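You operate a simulated robot arm through the tools that you are given. There is no shell and no other tool. Be economical: measure what you need, move in short steps, check, and stop when the job is done.

You run a simulated robot arm. Do the job below in one go: nothing can be reset, and whatever is moved stays where it is left.

## Task
Stand the yellow sponge beside the rolled towel. It goes on the side that lies toward x -0.7, y -0.7 (a direction in the base frame), with about 3 cm between them.
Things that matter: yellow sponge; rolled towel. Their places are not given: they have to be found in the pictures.

The check looks at the end state, three seconds after you hand in, the way a careful person would. Anything else that was tipped, shoved, dropped, spilled or broken makes it a failure. Flat cloth is picked up by pressing the open fingertips on it (5 to 10 N) and closing them slowly along it; thin cloth reads only 2 to 8 mm in the jaws.

## Robot
A 7-joint arm with a two-finger parallel gripper, fixed in place. Base frame: the origin is at the foot of the arm, x ahead of it, y to its left, z up; the work surface is at about z = 0. Readings come in mm, degrees, newtons and seconds.
With the tool pointing down near the work surface it reaches from about 220 to 580 mm from the base axis. Its first joint turns from -66.0 to 66.0 degrees. Payload 2.5 kg.
Tool frame: the origin (TCP) lies between the finger pads and is the grasp point; the fingertips stand 23 mm ahead of it; z points along the fingers, y is the line along which they close. The gripper opens to 94 mm. The fingers are 38 mm wide and 10 mm thick; the gripper's body (54 by 96 mm) begins 39 mm behind the TCP.
Orientation is that of the tool frame in the base frame, as a unit quaternion [w, x, y, z]. With the fingers straight down and closing along the base's y, the tool's x points along the base's -x, its y along +y and its z along -z.

## Interface
- The arm moves only by the tool step_arm. Its argument "rows" is a list of rows, each an object (a shift or turn left out is 0, a gripper value left out holds the last) with "turn": the turn, a rotation vector about the tool's x, y, z in units of 4 degrees (1.0 is 4 degrees), a list of three; "linear": the shift along the tool's x, y, z in units of 30 mm (1.0 is 30 mm), a list of three; "hand": the closure, from 0 (fully open) to 1 (shut). In form: [{"turn": [rx, ry, rz], "linear": [dx, dy, dz], "hand": hand}, ...]. A call has 1 to 20 rows; each row shifts and turns the commanded pose from where the row before left it, along the tool's axes as they then stand. A call with a number of a shift or a turn outside -1 to 1 is refused whole. Rows are played at 5 a second. More than 50 mm and 8.6 degrees between two rows, or a gripper value outside its range, and nothing of the call is played. Where a pose cannot be reached the arm comes as near as it can. A force on the tool above 40 N (or 10 N above the force at the start of the call, whichever is more), or a blocked arm, ends the call early, and 0.2 s more pass. Each finger travels about 108 mm/s and halts on what it meets, pressing with about 27 N; the grip force reading is that of the motor and also rises with nothing between the fingers. The clock runs only during rows and for 0.2 s after the last one: add rows that do not move to give the fingers time. It gives the time, the measured TCP pose, the force on the tool (base axes), the opening and the grip force at its end, in the units of the frame above (readings bear some noise), and new pictures: "views" is both (left out), scene, wrist or none.
- Cameras (640 x 400 px; columns grow to the right, rows downward): "scene" is fixed at [121, -409.4, 536.8]; the picture's right is [0.81, -0.58, 0.00], its down [-0.37, -0.51, -0.78] and it looks along [0.46, 0.63, -0.63] (base axes); focal length 258 px, centre (320, 200). "wrist" rides on the gripper at [-39, 0, -44] in the tool frame; the picture's right is [0.00, -1.00, 0.00], its down [0.97, 0.00, -0.24] and it looks along [0.24, 0.00, 0.97] (tool axes); focal length 218 px, centre (320, 200).
- probe_pixels(camera, pixels): there is no depth. For up to 12 entries [column, row, z] of the newest picture of that camera ("zoom" is the newest enlarged one), the place [x, y] in the base frame at which the ray of that pixel passes the height z, good to about 2 mm. No time passes.
- zoom(camera, box): a new picture of the part [left, top, right, bottom] of that camera's present view, enlarged. No time passes.
- finish_job(): hands the job in; it is judged then, once.

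Work in short steps. Measure before you move; look again where a grasp or a placing could have gone wrong, and mend it. You have 60 turns and 170 pictures in all, those below and enlarged ones among them. Open the gripper and draw the arm clear of the work before you hand the job in, unless the task says otherwise; then end with one line.

The tools are called after "Request:" by a JSON object that holds its "fn" and its "kwargs". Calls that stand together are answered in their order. step_arm: Moves the arm, as the interface text tells. Its arguments: {"type":"object","properties":{"rows":{"type":"array","items":{"type":"object","properties":{"turn":{"type":"array","items":{"type":"number"}},"linear":{"type":"array","items":{"type":"number"}},"hand":{"type":"number"}}}},"views":{"type":"string","enum":["both","scene","wrist","none"]}},"required":["rows"]} The other tools are called the same way: probe_pixels (camera, pixels) gives the place at which the rays of pixels pass given heights; zoom (camera, box) takes an enlarged picture of a part of a camera's view; finish_job () hands the job in.

At the start:

```text
time: 0.0
eef_pos: [312.1, 89.2, 293.8]
tcp_rot: [0.001, 0.0, 1.0, 0.0]
wrist_force: [-0.4, 0.0, 0.0]
grip_width: 94.0
grip_force: 0.1
```

scene: 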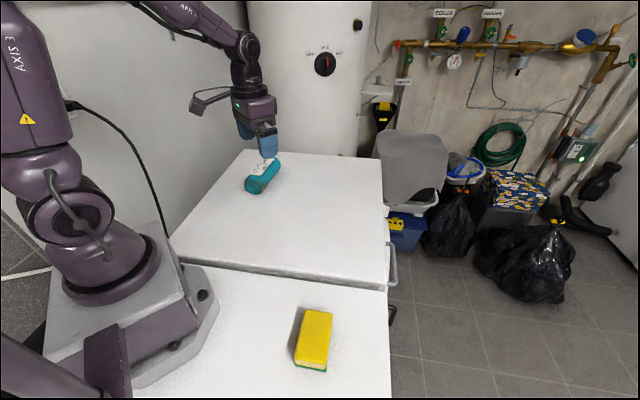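
wrist: 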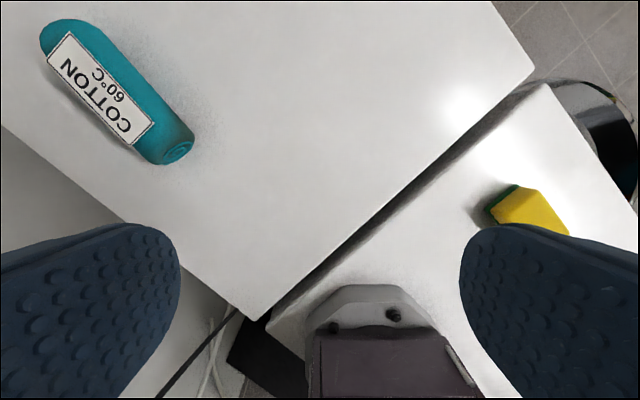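

The scene shows the sponge near (313,340) and the rolled towel near (263,175). I'll zoom in on both and probe their positions.

Request:
{"fn": "zoom", "kwargs": {"camera": "scene", "box": [260, 290, 372, 390]}}

Request:
{"fn": "zoom", "kwargs": {"camera": "scene", "box": [200, 130, 328, 210]}}

Request:
{"fn": "probe_pixels", "kwargs": {"camera": "scene", "pixels": [[295, 363, 0], [326, 371, 0], [305, 310, 40], [333, 312, 40], [326, 364, 40], [295, 357, 40], [326, 364, 25], [250, 192, 0], [280, 180, 0], [388, 290, 0], [178, 262, 0]]}}

Request:
{"fn": "probe_pixels", "kwargs": {"camera": "wrist", "pixels": [[160, 163, 0], [160, 163, 25], [60, 85, 0], [70, 25, 25], [192, 140, 25], [45, 45, 25], [515, 185, 0], [490, 210, 0]]}}

```text
4.00 times, centred on (316, 340) of scene
```

zoom: 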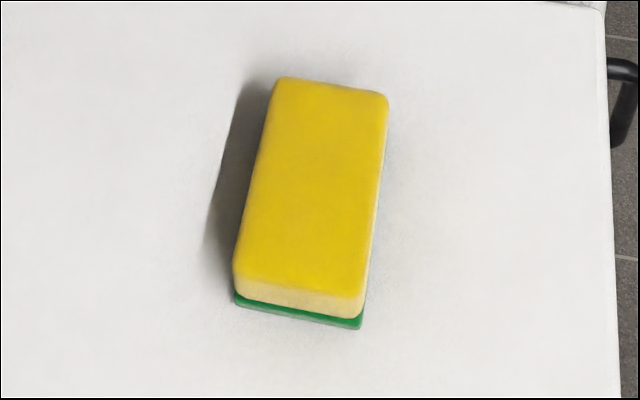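

```text
5.00 times, centred on (264, 170) of scene
```

zoom: 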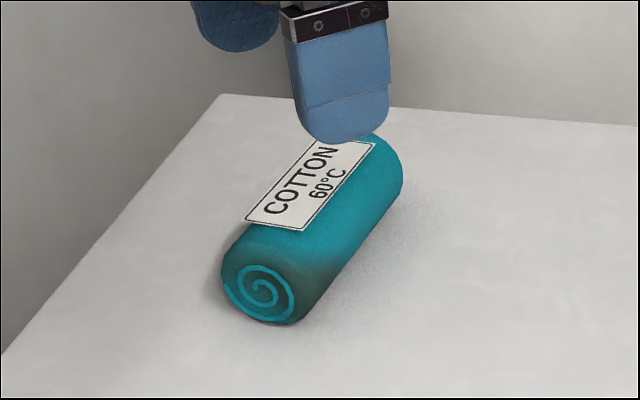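

```text
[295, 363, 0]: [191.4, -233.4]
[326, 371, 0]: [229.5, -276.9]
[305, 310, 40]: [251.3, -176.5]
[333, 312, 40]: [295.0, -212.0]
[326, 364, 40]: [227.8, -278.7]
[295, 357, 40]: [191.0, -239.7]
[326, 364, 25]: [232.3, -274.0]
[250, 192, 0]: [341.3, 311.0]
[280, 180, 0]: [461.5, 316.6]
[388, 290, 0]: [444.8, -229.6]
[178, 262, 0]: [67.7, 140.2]
```

```text
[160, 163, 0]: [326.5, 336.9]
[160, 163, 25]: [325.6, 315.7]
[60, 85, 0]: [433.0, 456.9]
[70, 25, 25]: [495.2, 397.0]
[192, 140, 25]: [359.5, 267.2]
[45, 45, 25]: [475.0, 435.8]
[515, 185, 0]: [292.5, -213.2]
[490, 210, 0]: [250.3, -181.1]
```

The two cameras disagree about the towel's position at z=0, so its table may be at a different height. I'll triangulate on shared features: label corner, spiral centre, table corner and sponge corner.

Request:
{"fn": "probe_pixels", "kwargs": {"camera": "scene", "pixels": [[249.2, 174, 0], [249.2, 174, 100], [252.4, 188, 0], [252.4, 188, 100], [387, 287, 0], [387, 287, 100], [171, 260, 0], [171, 260, 100], [305.5, 309.5, 0], [305.5, 309.5, 50], [332.5, 313, 0], [332.5, 313, 50]]}}

Request:
{"fn": "probe_pixels", "kwargs": {"camera": "wrist", "pixels": [[135, 145, 0], [135, 145, 100], [178, 150, 0], [178, 150, 100], [535, 68, 0], [535, 68, 100], [250, 320, 0], [250, 320, 100], [493, 213, 0], [493, 213, 50], [534, 189, 0], [534, 189, 50]]}}

Request:
{"fn": "zoom", "kwargs": {"camera": "scene", "box": [160, 230, 416, 390]}}

Request:
{"fn": "zoom", "kwargs": {"camera": "wrist", "box": [0, 0, 240, 150]}}

Request:
{"fn": "zoom", "kwargs": {"camera": "wrist", "box": [440, 50, 640, 240]}}

```text
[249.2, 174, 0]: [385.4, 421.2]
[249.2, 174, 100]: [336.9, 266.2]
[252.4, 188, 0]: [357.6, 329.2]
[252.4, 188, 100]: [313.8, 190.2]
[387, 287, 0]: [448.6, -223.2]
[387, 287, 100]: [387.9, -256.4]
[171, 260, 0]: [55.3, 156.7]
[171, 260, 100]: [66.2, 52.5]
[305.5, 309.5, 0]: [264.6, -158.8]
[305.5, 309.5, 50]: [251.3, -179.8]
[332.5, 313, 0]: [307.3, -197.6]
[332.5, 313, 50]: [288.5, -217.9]
```

```text
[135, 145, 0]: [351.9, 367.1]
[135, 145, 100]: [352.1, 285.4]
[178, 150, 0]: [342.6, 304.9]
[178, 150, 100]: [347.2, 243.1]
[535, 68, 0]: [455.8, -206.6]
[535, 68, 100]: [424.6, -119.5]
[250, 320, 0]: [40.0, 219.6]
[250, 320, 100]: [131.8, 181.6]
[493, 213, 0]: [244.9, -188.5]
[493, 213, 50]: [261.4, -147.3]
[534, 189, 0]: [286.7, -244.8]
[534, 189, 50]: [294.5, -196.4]
```

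```text
2.50 times, centred on (288, 310) of scene
```

zoom: 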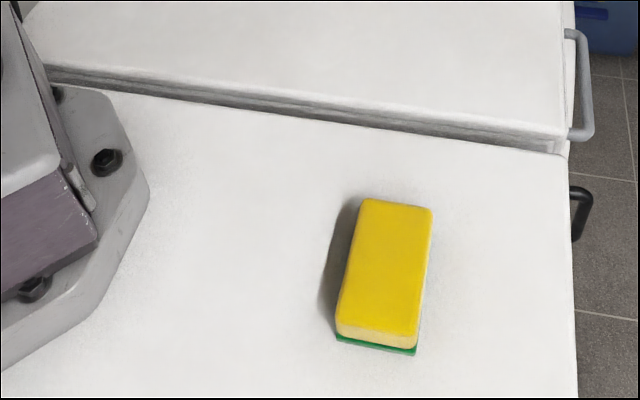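

```text
2.67 times, centred on (120, 75) of wrist
```

zoom: 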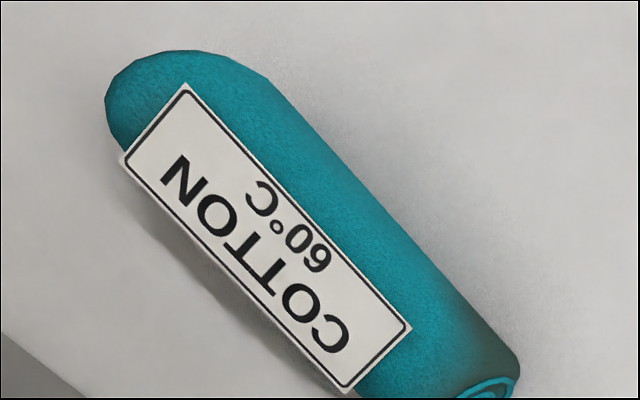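

```text
2.11 times, centred on (540, 145) of wrist
```

zoom: 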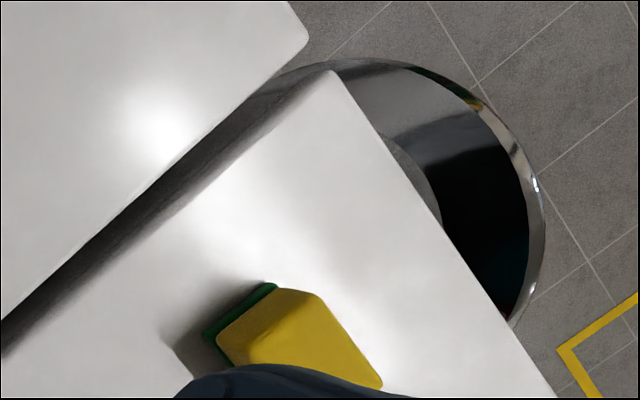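

The sponge top triangulates to z≈40, with centre near (240,-228) and long axis along about (0.7,0.7). The towel axis runs the same way. I'll move above the sponge for a closer look.

Request:
{"fn": "step_arm", "kwargs": {"rows": [{"linear": [0.2, -0.87, 0.2], "hand": 0}, {"linear": [0.2, -0.87, 0.2]}, {"linear": [0.2, -0.87, 0.2]}, {"linear": [0.2, -0.87, 0.2]}, {"linear": [0.2, -0.87, 0.2]}, {"linear": [0.2, -0.87, 0.2]}, {"linear": [0.2, -0.87, 0.2]}, {"linear": [0.2, -0.87, 0.2]}, {"linear": [0.2, -0.87, 0.2]}, {"linear": [0.2, -0.87, 0.2]}, {"linear": [0.2, -0.87, 0.2]}, {"linear": [0.2, -0.87, 0.2]}, {}, {}]}}

```text
time: 3.0
eef_pos: [239.9, -222.3, 222.4]
tcp_rot: [0.001, -0.001, 1.0, 0.001]
wrist_force: [-0.5, -0.7, -0.1]
grip_width: 93.9
grip_force: 0.2
```

scene: 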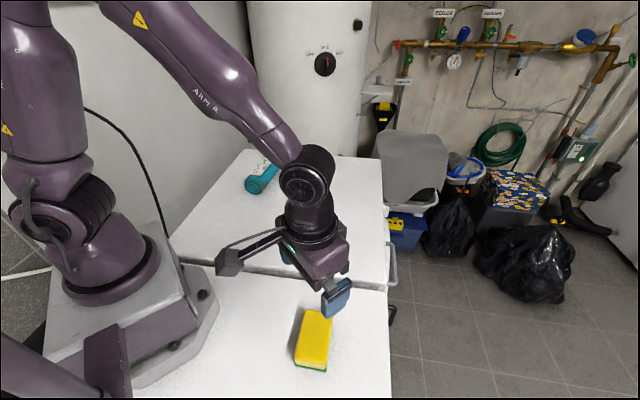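
wrist: 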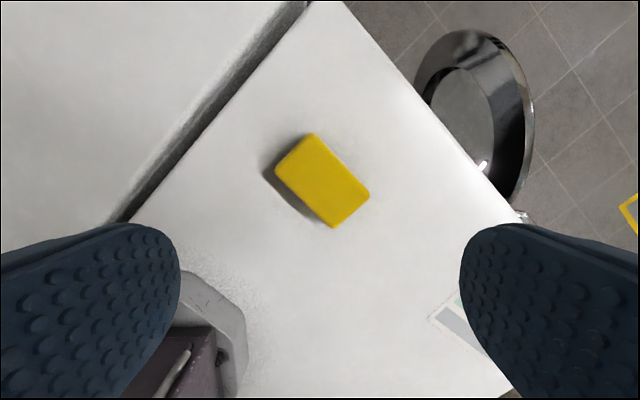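

The sponge is clear in the wrist view, with top corners at (313,133), (274,167), (333,228) and (370,194). I'll probe them, along with the deck edges.

Request:
{"fn": "probe_pixels", "kwargs": {"camera": "wrist", "pixels": [[313, 132, 40], [273, 168, 40], [332, 229, 40], [371, 194, 40], [313, 132, 0], [332, 229, 0], [274, 33, 0], [274, 33, 20], [281, 60, 0]]}}

Request:
{"fn": "zoom", "kwargs": {"camera": "wrist", "box": [120, 0, 440, 240]}}

Request:
{"fn": "zoom", "kwargs": {"camera": "scene", "box": [260, 250, 400, 380]}}

```text
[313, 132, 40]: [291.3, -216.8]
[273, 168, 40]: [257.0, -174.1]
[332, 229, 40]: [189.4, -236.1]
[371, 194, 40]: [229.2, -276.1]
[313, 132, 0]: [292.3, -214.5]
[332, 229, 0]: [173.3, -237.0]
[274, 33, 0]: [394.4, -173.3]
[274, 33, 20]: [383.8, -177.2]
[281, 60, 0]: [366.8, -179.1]
```

```text
1.67 times, centred on (280, 120) of wrist
```

zoom: 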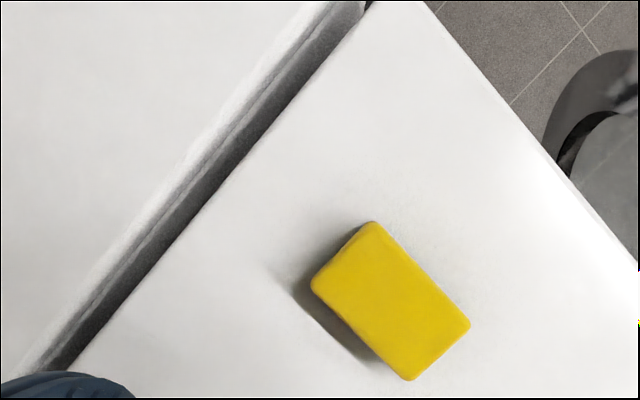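

```text
3.08 times, centred on (330, 315) of scene
```

zoom: 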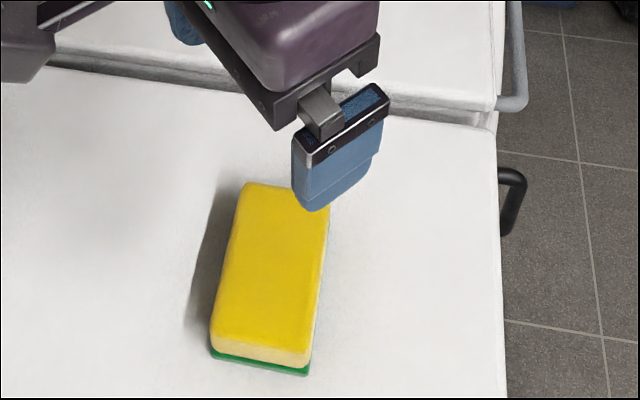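

Both cameras agree: the sponge is centred at (241,-226), about 89 x 56 mm, top z≈40, long axis at about 44.5°. I'll turn the gripper 44.5° so it closes across the short side, and come down part way.

Request:
{"fn": "step_arm", "kwargs": {"rows": [{"linear": [-0.05, -0.13, 0], "turn": [0, 0, -1]}, {"turn": [0, 0, -1]}, {"turn": [0, 0, -1]}, {"turn": [0, 0, -1]}, {"turn": [0, 0, -1]}, {"turn": [0, 0, -1]}, {"turn": [0, 0, -1]}, {"turn": [0, 0, -1]}, {"turn": [0, 0, -1]}, {"turn": [0, 0, -1]}, {"turn": [0, 0, -1.0]}, {"turn": [0, 0, -0.1], "linear": [0, 0, 1]}, {"linear": [0, 0, 1]}, {"linear": [0, 0, 1]}, {}, {}]}}

```text
time: 6.4
eef_pos: [241.5, -228.0, 131.1]
tcp_rot: [0.001, -0.378, 0.926, 0.0]
wrist_force: [-0.2, -0.4, -0.8]
grip_width: 94.0
grip_force: 0.2
```

scene: 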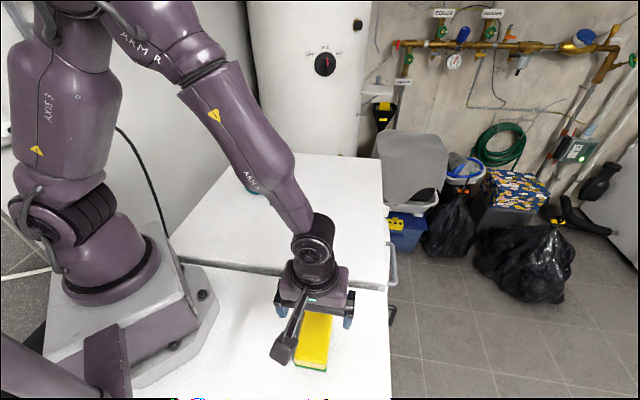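
wrist: 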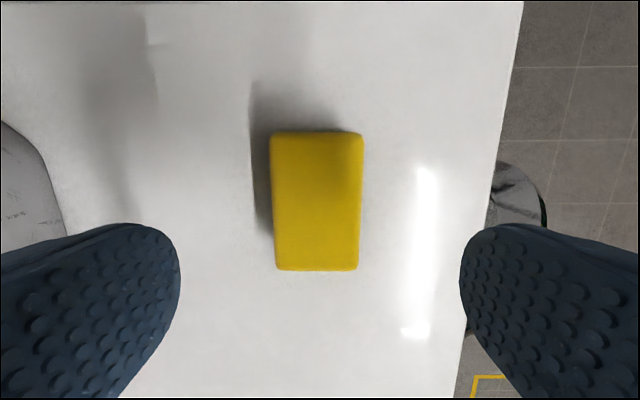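

The sponge is centred and square between the fingers (columns 271–362). I'll go down to TCP z≈30.

Request:
{"fn": "step_arm", "kwargs": {"rows": [{"linear": [0, 0, 0.7]}, {"linear": [0, 0, 0.7]}, {"linear": [0, 0, 0.7]}, {"linear": [0, 0, 0.7]}, {"linear": [0, 0, 0.5]}, {}, {}]}}

```text
time: 8.0
eef_pos: [242.6, -227.6, 31.7]
tcp_rot: [0.0, -0.378, 0.926, 0.001]
wrist_force: [-1.0, -0.1, -0.4]
grip_width: 94.1
grip_force: 0.0
```

scene: 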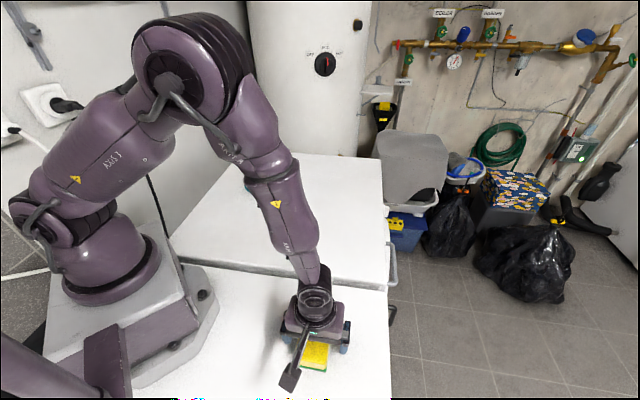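
wrist: 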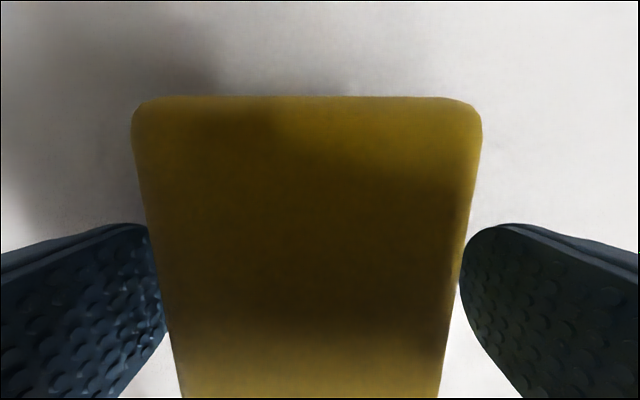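

The fingers straddle the sponge. I'll lower a few mm and close to a gentle squeeze of about 47 mm.

Request:
{"fn": "step_arm", "kwargs": {"rows": [{"linear": [0, 0, 0.13]}, {"hand": 0.2}, {"hand": 0.4}, {"hand": 0.5}, {}, {}, {}], "views": "wrist"}}

```text
time: 9.6
eef_pos: [242.2, -226.9, 28.8]
tcp_rot: [0.0, -0.378, 0.926, 0.0]
wrist_force: [0.3, -0.3, -0.4]
grip_width: 59.4
grip_force: 27.5
```

wrist: 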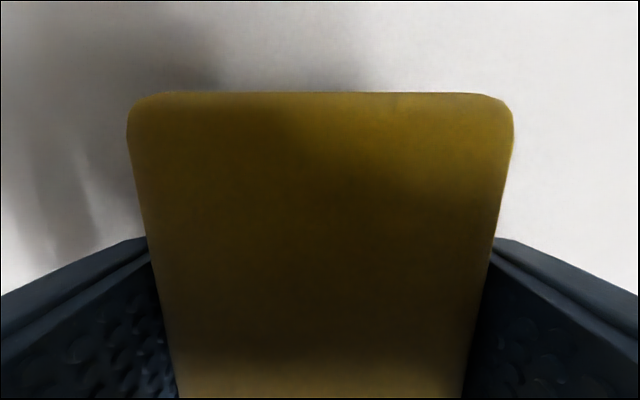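

Grip reads 59.4 mm at 27 N, so the sponge is held firmly. I'll lift it straight up.

Request:
{"fn": "step_arm", "kwargs": {"rows": [{"linear": [0, 0, -0.3]}, {"linear": [0, 0, -0.8]}, {"linear": [0, 0, -1]}, {"linear": [0, 0, -1]}, {"linear": [0, 0, -1]}, {"linear": [0, 0, -1]}, {"linear": [0, 0, -1]}, {}, {}]}}

```text
time: 11.6
eef_pos: [241.5, -226.2, 212.1]
tcp_rot: [0.0, -0.377, 0.926, 0.0]
wrist_force: [-0.3, -0.6, 0.1]
grip_width: 59.2
grip_force: 26.8
```

scene: 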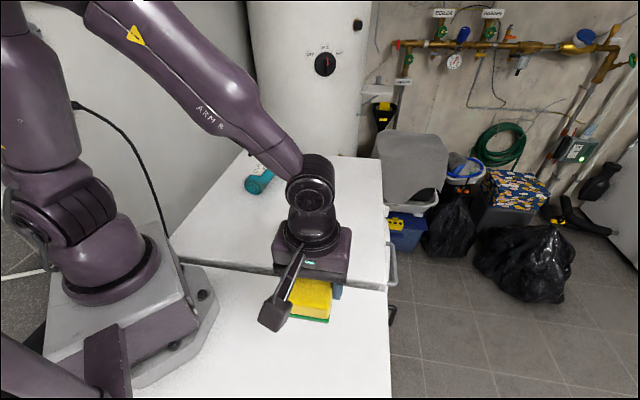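
wrist: 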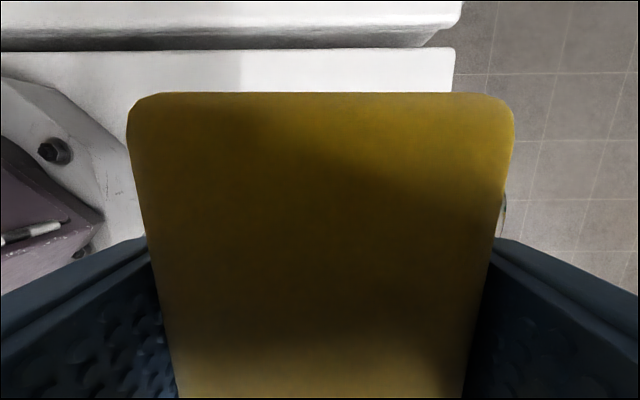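

The sponge is up. I'll carry it at the same height to about (250,190), short of the towel's spiral end, so the wrist camera sees the towel ahead of it.

Request:
{"fn": "step_arm", "kwargs": {"rows": [{"linear": [-0.707, 0.693, 0]}, {"linear": [-0.707, 0.693, 0]}, {"linear": [-0.707, 0.693, 0]}, {"linear": [-0.707, 0.693, 0]}, {"linear": [-0.707, 0.693, 0]}, {"linear": [-0.707, 0.693, 0]}, {"linear": [-0.707, 0.693, 0]}, {"linear": [-0.707, 0.693, 0]}, {"linear": [-0.707, 0.693, 0]}, {"linear": [-0.707, 0.693, 0]}, {"linear": [-0.707, 0.693, 0]}, {"linear": [-0.707, 0.693, 0]}, {"linear": [-0.707, 0.693, 0]}, {"linear": [-0.707, 0.693, 0]}, {}, {}]}}

```text
time: 15.0
eef_pos: [250.4, 188.6, 212.3]
tcp_rot: [0.0, -0.378, 0.926, 0.0]
wrist_force: [-0.5, -0.2, -0.1]
grip_width: 59.3
grip_force: 26.8
```

scene: 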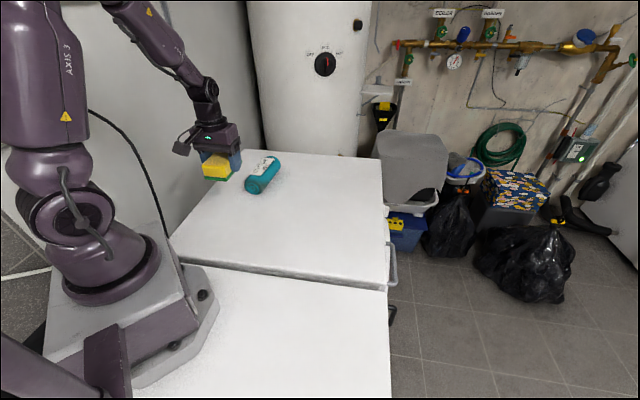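
wrist: 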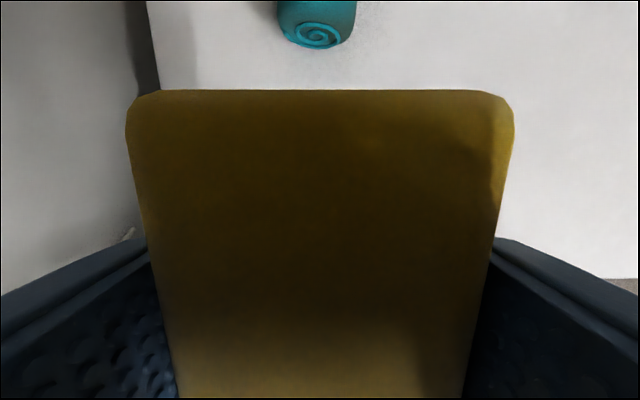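

The towel's spiral end shows in both views now. I'll zoom in to triangulate the towel's end and base.

Request:
{"fn": "zoom", "kwargs": {"camera": "wrist", "box": [240, 0, 400, 100]}}

Request:
{"fn": "zoom", "kwargs": {"camera": "scene", "box": [184, 130, 312, 210]}}

Request:
{"fn": "probe_pixels", "kwargs": {"camera": "wrist", "pixels": [[318, 36, 0], [318, 36, 50], [318, 50, 0], [318, 50, 50], [279, 35, 30], [356, 35, 30], [147, 5, 0], [160, 90, 0], [160, 90, 50]]}}

```text
4.00 times, centred on (320, 50) of wrist
```

zoom: 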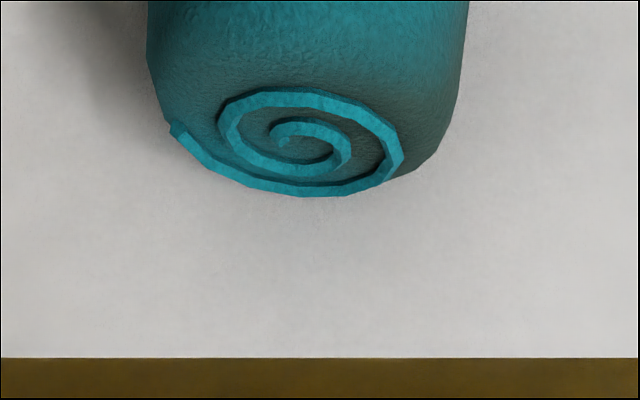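

```text
5.00 times, centred on (248, 170) of scene
```

zoom: 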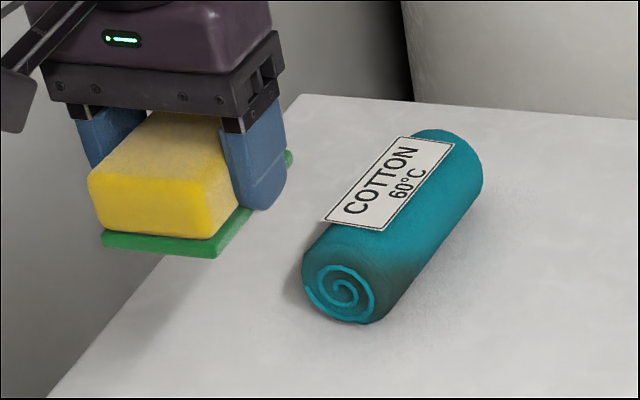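

```text
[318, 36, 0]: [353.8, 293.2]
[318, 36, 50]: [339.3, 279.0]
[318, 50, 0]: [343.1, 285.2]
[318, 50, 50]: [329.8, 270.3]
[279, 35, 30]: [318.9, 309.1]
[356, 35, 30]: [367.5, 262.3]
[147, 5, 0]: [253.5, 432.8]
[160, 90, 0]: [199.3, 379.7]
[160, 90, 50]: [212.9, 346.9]
```

The towel's end face is at about (343,287), diameter about 65 mm with its axis at z≈30, so the deck is also at z≈0. With a 30 mm gap and a half-length of 44.5 mm, the TCP target is about (290,232). I'll move over it and come down part way.

Request:
{"fn": "step_arm", "kwargs": {"rows": [{"linear": [-0.49, 0.02, 0]}, {"linear": [-0.49, 0.02, 0]}, {"linear": [-0.49, 0.02, 0]}, {"linear": [-0.49, 0.03, 0]}, {"linear": [0, 0, 1]}, {"linear": [0, 0, 1]}, {"linear": [0, 0, 1]}, {"linear": [0, 0, 1]}, {}, {}]}}

```text
time: 17.2
eef_pos: [289.6, 230.9, 91.2]
tcp_rot: [0.0, -0.378, 0.926, 0.0]
wrist_force: [0.2, 0.4, -0.6]
grip_width: 59.4
grip_force: 27.2
```

scene: 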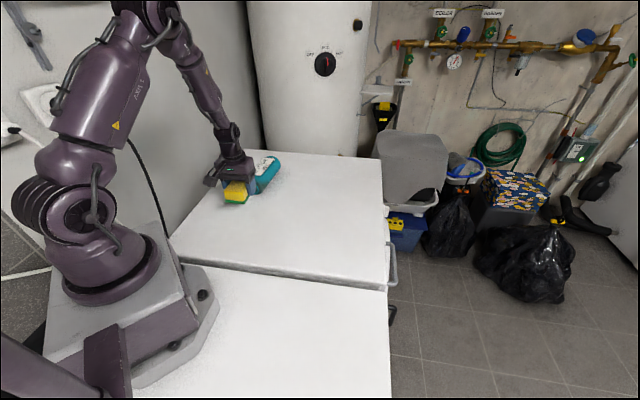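
wrist: 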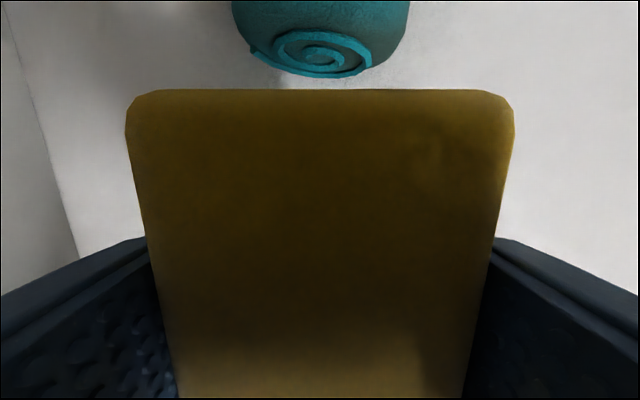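

The sponge hangs just short of the towel's end. I'll check the gap: sponge front edge at row 90 (top at z≈102), towel end at about rows 45–78.

Request:
{"fn": "probe_pixels", "kwargs": {"camera": "wrist", "pixels": [[320, 90, 102], [320, 90, 95], [318, 78, 5], [318, 78, 0], [320, 52, 30], [240, 35, 30], [408, 20, 30]]}}

Request:
{"fn": "zoom", "kwargs": {"camera": "scene", "box": [200, 140, 296, 220]}}

```text
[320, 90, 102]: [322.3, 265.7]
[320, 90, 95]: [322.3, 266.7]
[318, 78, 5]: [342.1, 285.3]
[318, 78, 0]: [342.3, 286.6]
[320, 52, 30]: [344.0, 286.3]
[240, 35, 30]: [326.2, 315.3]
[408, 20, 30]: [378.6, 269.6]
```

```text
5.00 times, centred on (248, 180) of scene
```

zoom: 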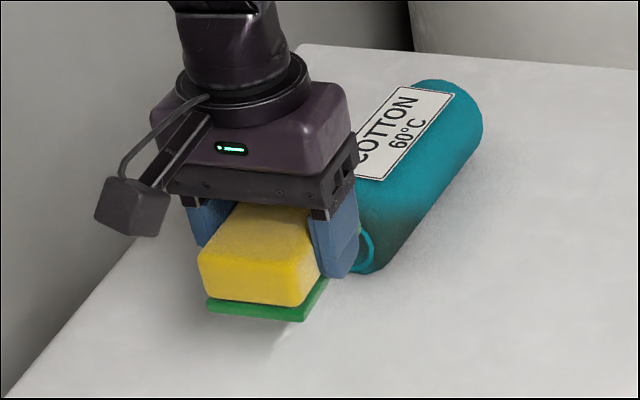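

The sponge front edge is at (322,266) and the towel end at (343,286.5), a gap of about 29–30 mm. I'll lower it gently to the surface.

Request:
{"fn": "step_arm", "kwargs": {"rows": [{"linear": [0, 0, 0.6]}, {"linear": [0, 0, 0.6]}, {"linear": [0, 0, 0.4]}, {"linear": [0, 0, 0.2]}, {"linear": [0, 0, 0.1]}, {}, {}]}}

```text
time: 18.8
eef_pos: [290.4, 230.7, 33.8]
tcp_rot: [-0.001, -0.378, 0.926, 0.001]
wrist_force: [-0.6, -1.5, -1.4]
grip_width: 59.4
grip_force: 27.0
```

scene: 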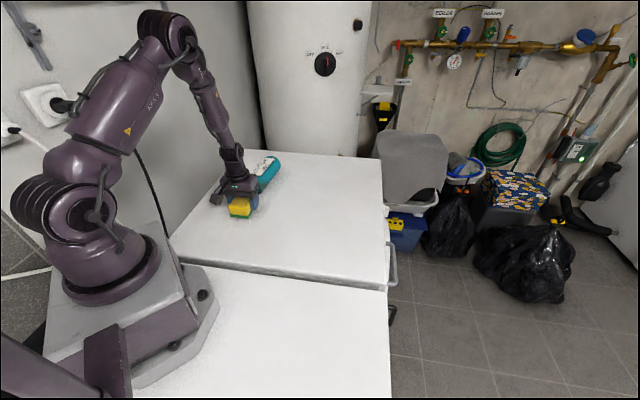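
wrist: 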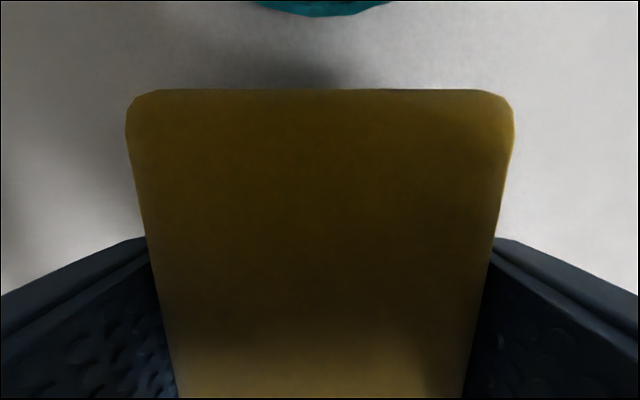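

No contact yet at z 33.8. I'll go down in 1–1.5 mm steps and watch the force.

Request:
{"fn": "step_arm", "kwargs": {"rows": [{"linear": [0, 0, 0.05]}, {"linear": [0, 0, 0.05]}, {"linear": [0, 0, 0.04]}, {}, {}], "views": "none"}}

```text
time: 20.0
eef_pos: [290.5, 231.1, 31.9]
tcp_rot: [0.0, -0.378, 0.926, 0.001]
wrist_force: [-0.4, -0.2, 0.2]
grip_width: 59.2
grip_force: 26.4
```

Request:
{"fn": "step_arm", "kwargs": {"rows": [{"linear": [0, 0, 0.04]}, {"linear": [0, 0, 0.04]}, {}, {}], "views": "none"}}

```text
time: 21.0
eef_pos: [290.8, 230.6, 29.5]
tcp_rot: [0.0, -0.378, 0.926, 0.0]
wrist_force: [-0.5, -0.2, -0.8]
grip_width: 59.3
grip_force: 26.7
```

No force yet at z 29.5, so the sponge is level with the surface or just above it. I'll edge down another 2 mm, looking for contact.

Request:
{"fn": "step_arm", "kwargs": {"rows": [{"linear": [0, 0, 0.03]}, {"linear": [0, 0, 0.03]}, {}, {}], "views": "scene"}}

Request:
{"fn": "zoom", "kwargs": {"camera": "scene", "box": [200, 150, 296, 230]}}

```text
time: 22.0
eef_pos: [291.6, 232.1, 27.8]
tcp_rot: [0.001, -0.378, 0.926, 0.0]
wrist_force: [-8.0, -4.5, 32.8]
grip_width: 59.4
grip_force: 26.9
```

scene: 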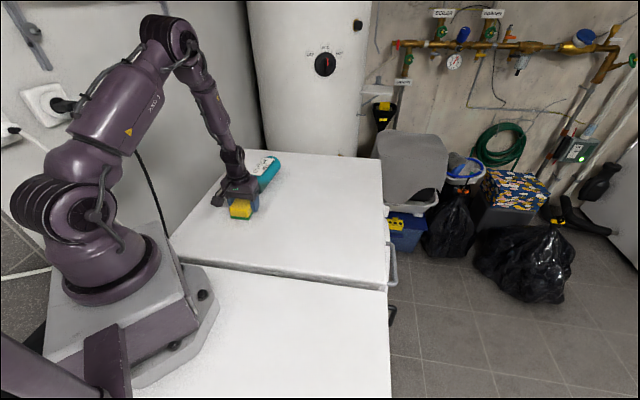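

```text
5.00 times, centred on (248, 190) of scene
```

zoom: 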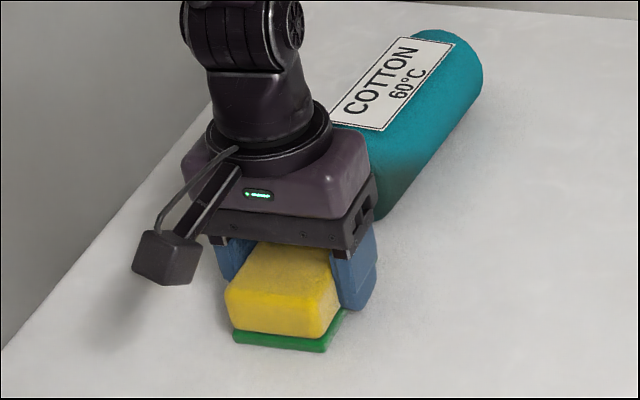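

Firm contact at 33 N. I'll ease back about 1 mm, open the fingers and rise straight up.

Request:
{"fn": "step_arm", "kwargs": {"rows": [{"linear": [0, 0, -0.03]}, {}, {"hand": 0.3}, {"hand": 0.15}, {"hand": 0.05}, {}, {}], "views": "wrist"}}

Request:
{"fn": "step_arm", "kwargs": {"rows": [{"linear": [0, 0, -0.4]}, {"linear": [0, 0, -0.8]}, {"linear": [0, 0, -1]}, {"linear": [0, 0, -1]}, {"linear": [0, 0, -1]}, {"linear": [0, 0, -1]}, {}, {}]}}

```text
time: 23.6
eef_pos: [290.2, 231.9, 28.0]
tcp_rot: [0.0, -0.378, 0.926, 0.0]
wrist_force: [0.7, 0.1, 0.7]
grip_width: 89.5
grip_force: 0.1
```

wrist: 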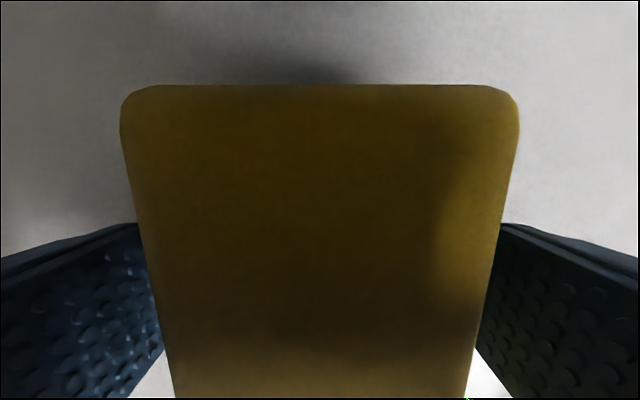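

```text
time: 25.4
eef_pos: [289.5, 232.0, 182.3]
tcp_rot: [0.0, -0.379, 0.926, 0.0]
wrist_force: [-0.5, 0.0, 0.0]
grip_width: 89.4
grip_force: 0.0
```

scene: 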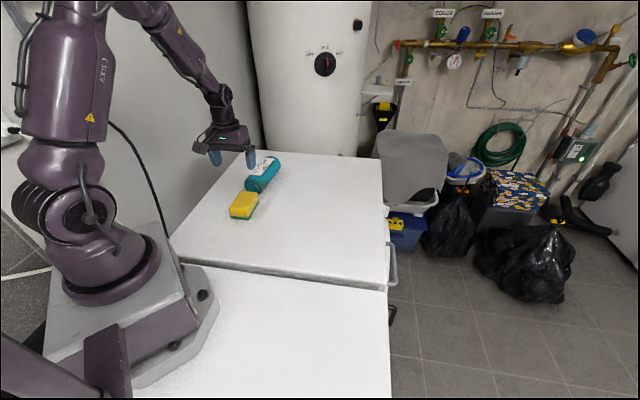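
wrist: 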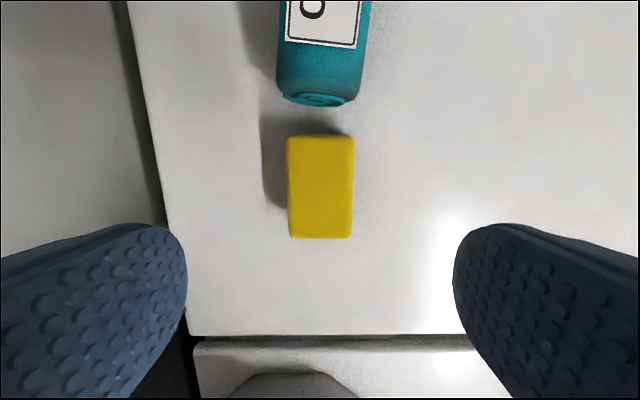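

The sponge stands free in line with the towel. I'll check the gap: sponge front edge at row 134 (top) and towel end at row 95–106.

Request:
{"fn": "probe_pixels", "kwargs": {"camera": "wrist", "pixels": [[320, 134, 38], [320, 106, 5], [320, 106, 15], [320, 98, 30], [288, 136, 38], [353, 136, 38], [320, 239, 38], [278, 90, 30], [361, 90, 30]]}}

Request:
{"fn": "zoom", "kwargs": {"camera": "scene", "box": [200, 140, 304, 230]}}

```text
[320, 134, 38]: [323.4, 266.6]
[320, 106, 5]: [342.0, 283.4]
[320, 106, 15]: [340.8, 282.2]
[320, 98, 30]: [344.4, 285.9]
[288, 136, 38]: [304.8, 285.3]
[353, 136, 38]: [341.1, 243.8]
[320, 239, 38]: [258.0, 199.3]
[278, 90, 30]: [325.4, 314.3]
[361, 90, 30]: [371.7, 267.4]
```

```text
4.44 times, centred on (252, 185) of scene
```

zoom: 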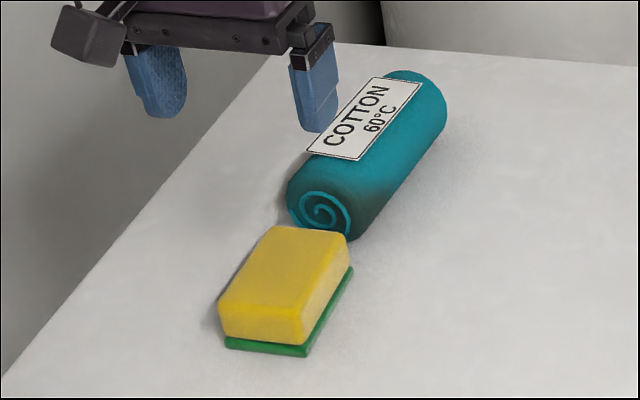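

The gap reads about 26–28 mm, both items are upright and the towel hasn't moved. I'll draw the arm up and away, then hand in.

Request:
{"fn": "step_arm", "kwargs": {"rows": [{"linear": [0, 0, -1], "hand": 0}, {"linear": [0, 0, -1]}, {"linear": [0, 0, -1]}, {"linear": [0.3, -0.9, -0.3]}, {"linear": [0.3, -0.9, 0]}, {"linear": [0.3, -0.9, 0]}, {"linear": [0.3, -0.9, 0]}, {"linear": [0.3, -0.9, 0]}, {}, {}], "views": "scene"}}

```text
time: 27.6
eef_pos: [351.6, 102.8, 282.1]
tcp_rot: [-0.001, -0.378, 0.926, 0.0]
wrist_force: [0.5, -0.2, -0.6]
grip_width: 93.9
grip_force: 0.2
```

scene: 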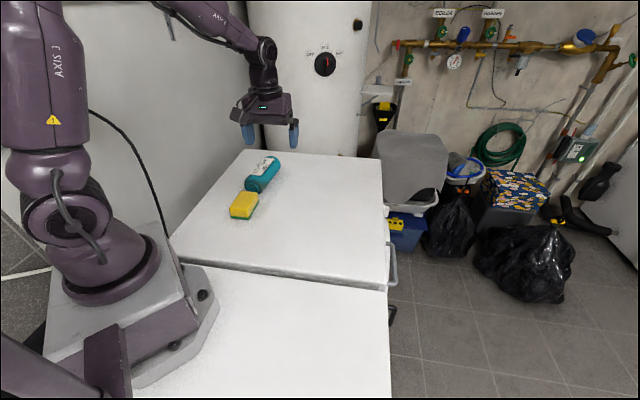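

The arm is clear, the gripper is open, and the sponge and towel are both resting on the deck. I'm handing in.

Request:
{"fn": "finish_job", "kwargs": {}}

```text
The job is handed in.
```

The yellow sponge now stands off the towel's end on the (-0.7, -0.7) side, with a measured gap of about 27 mm; nothing else was moved.
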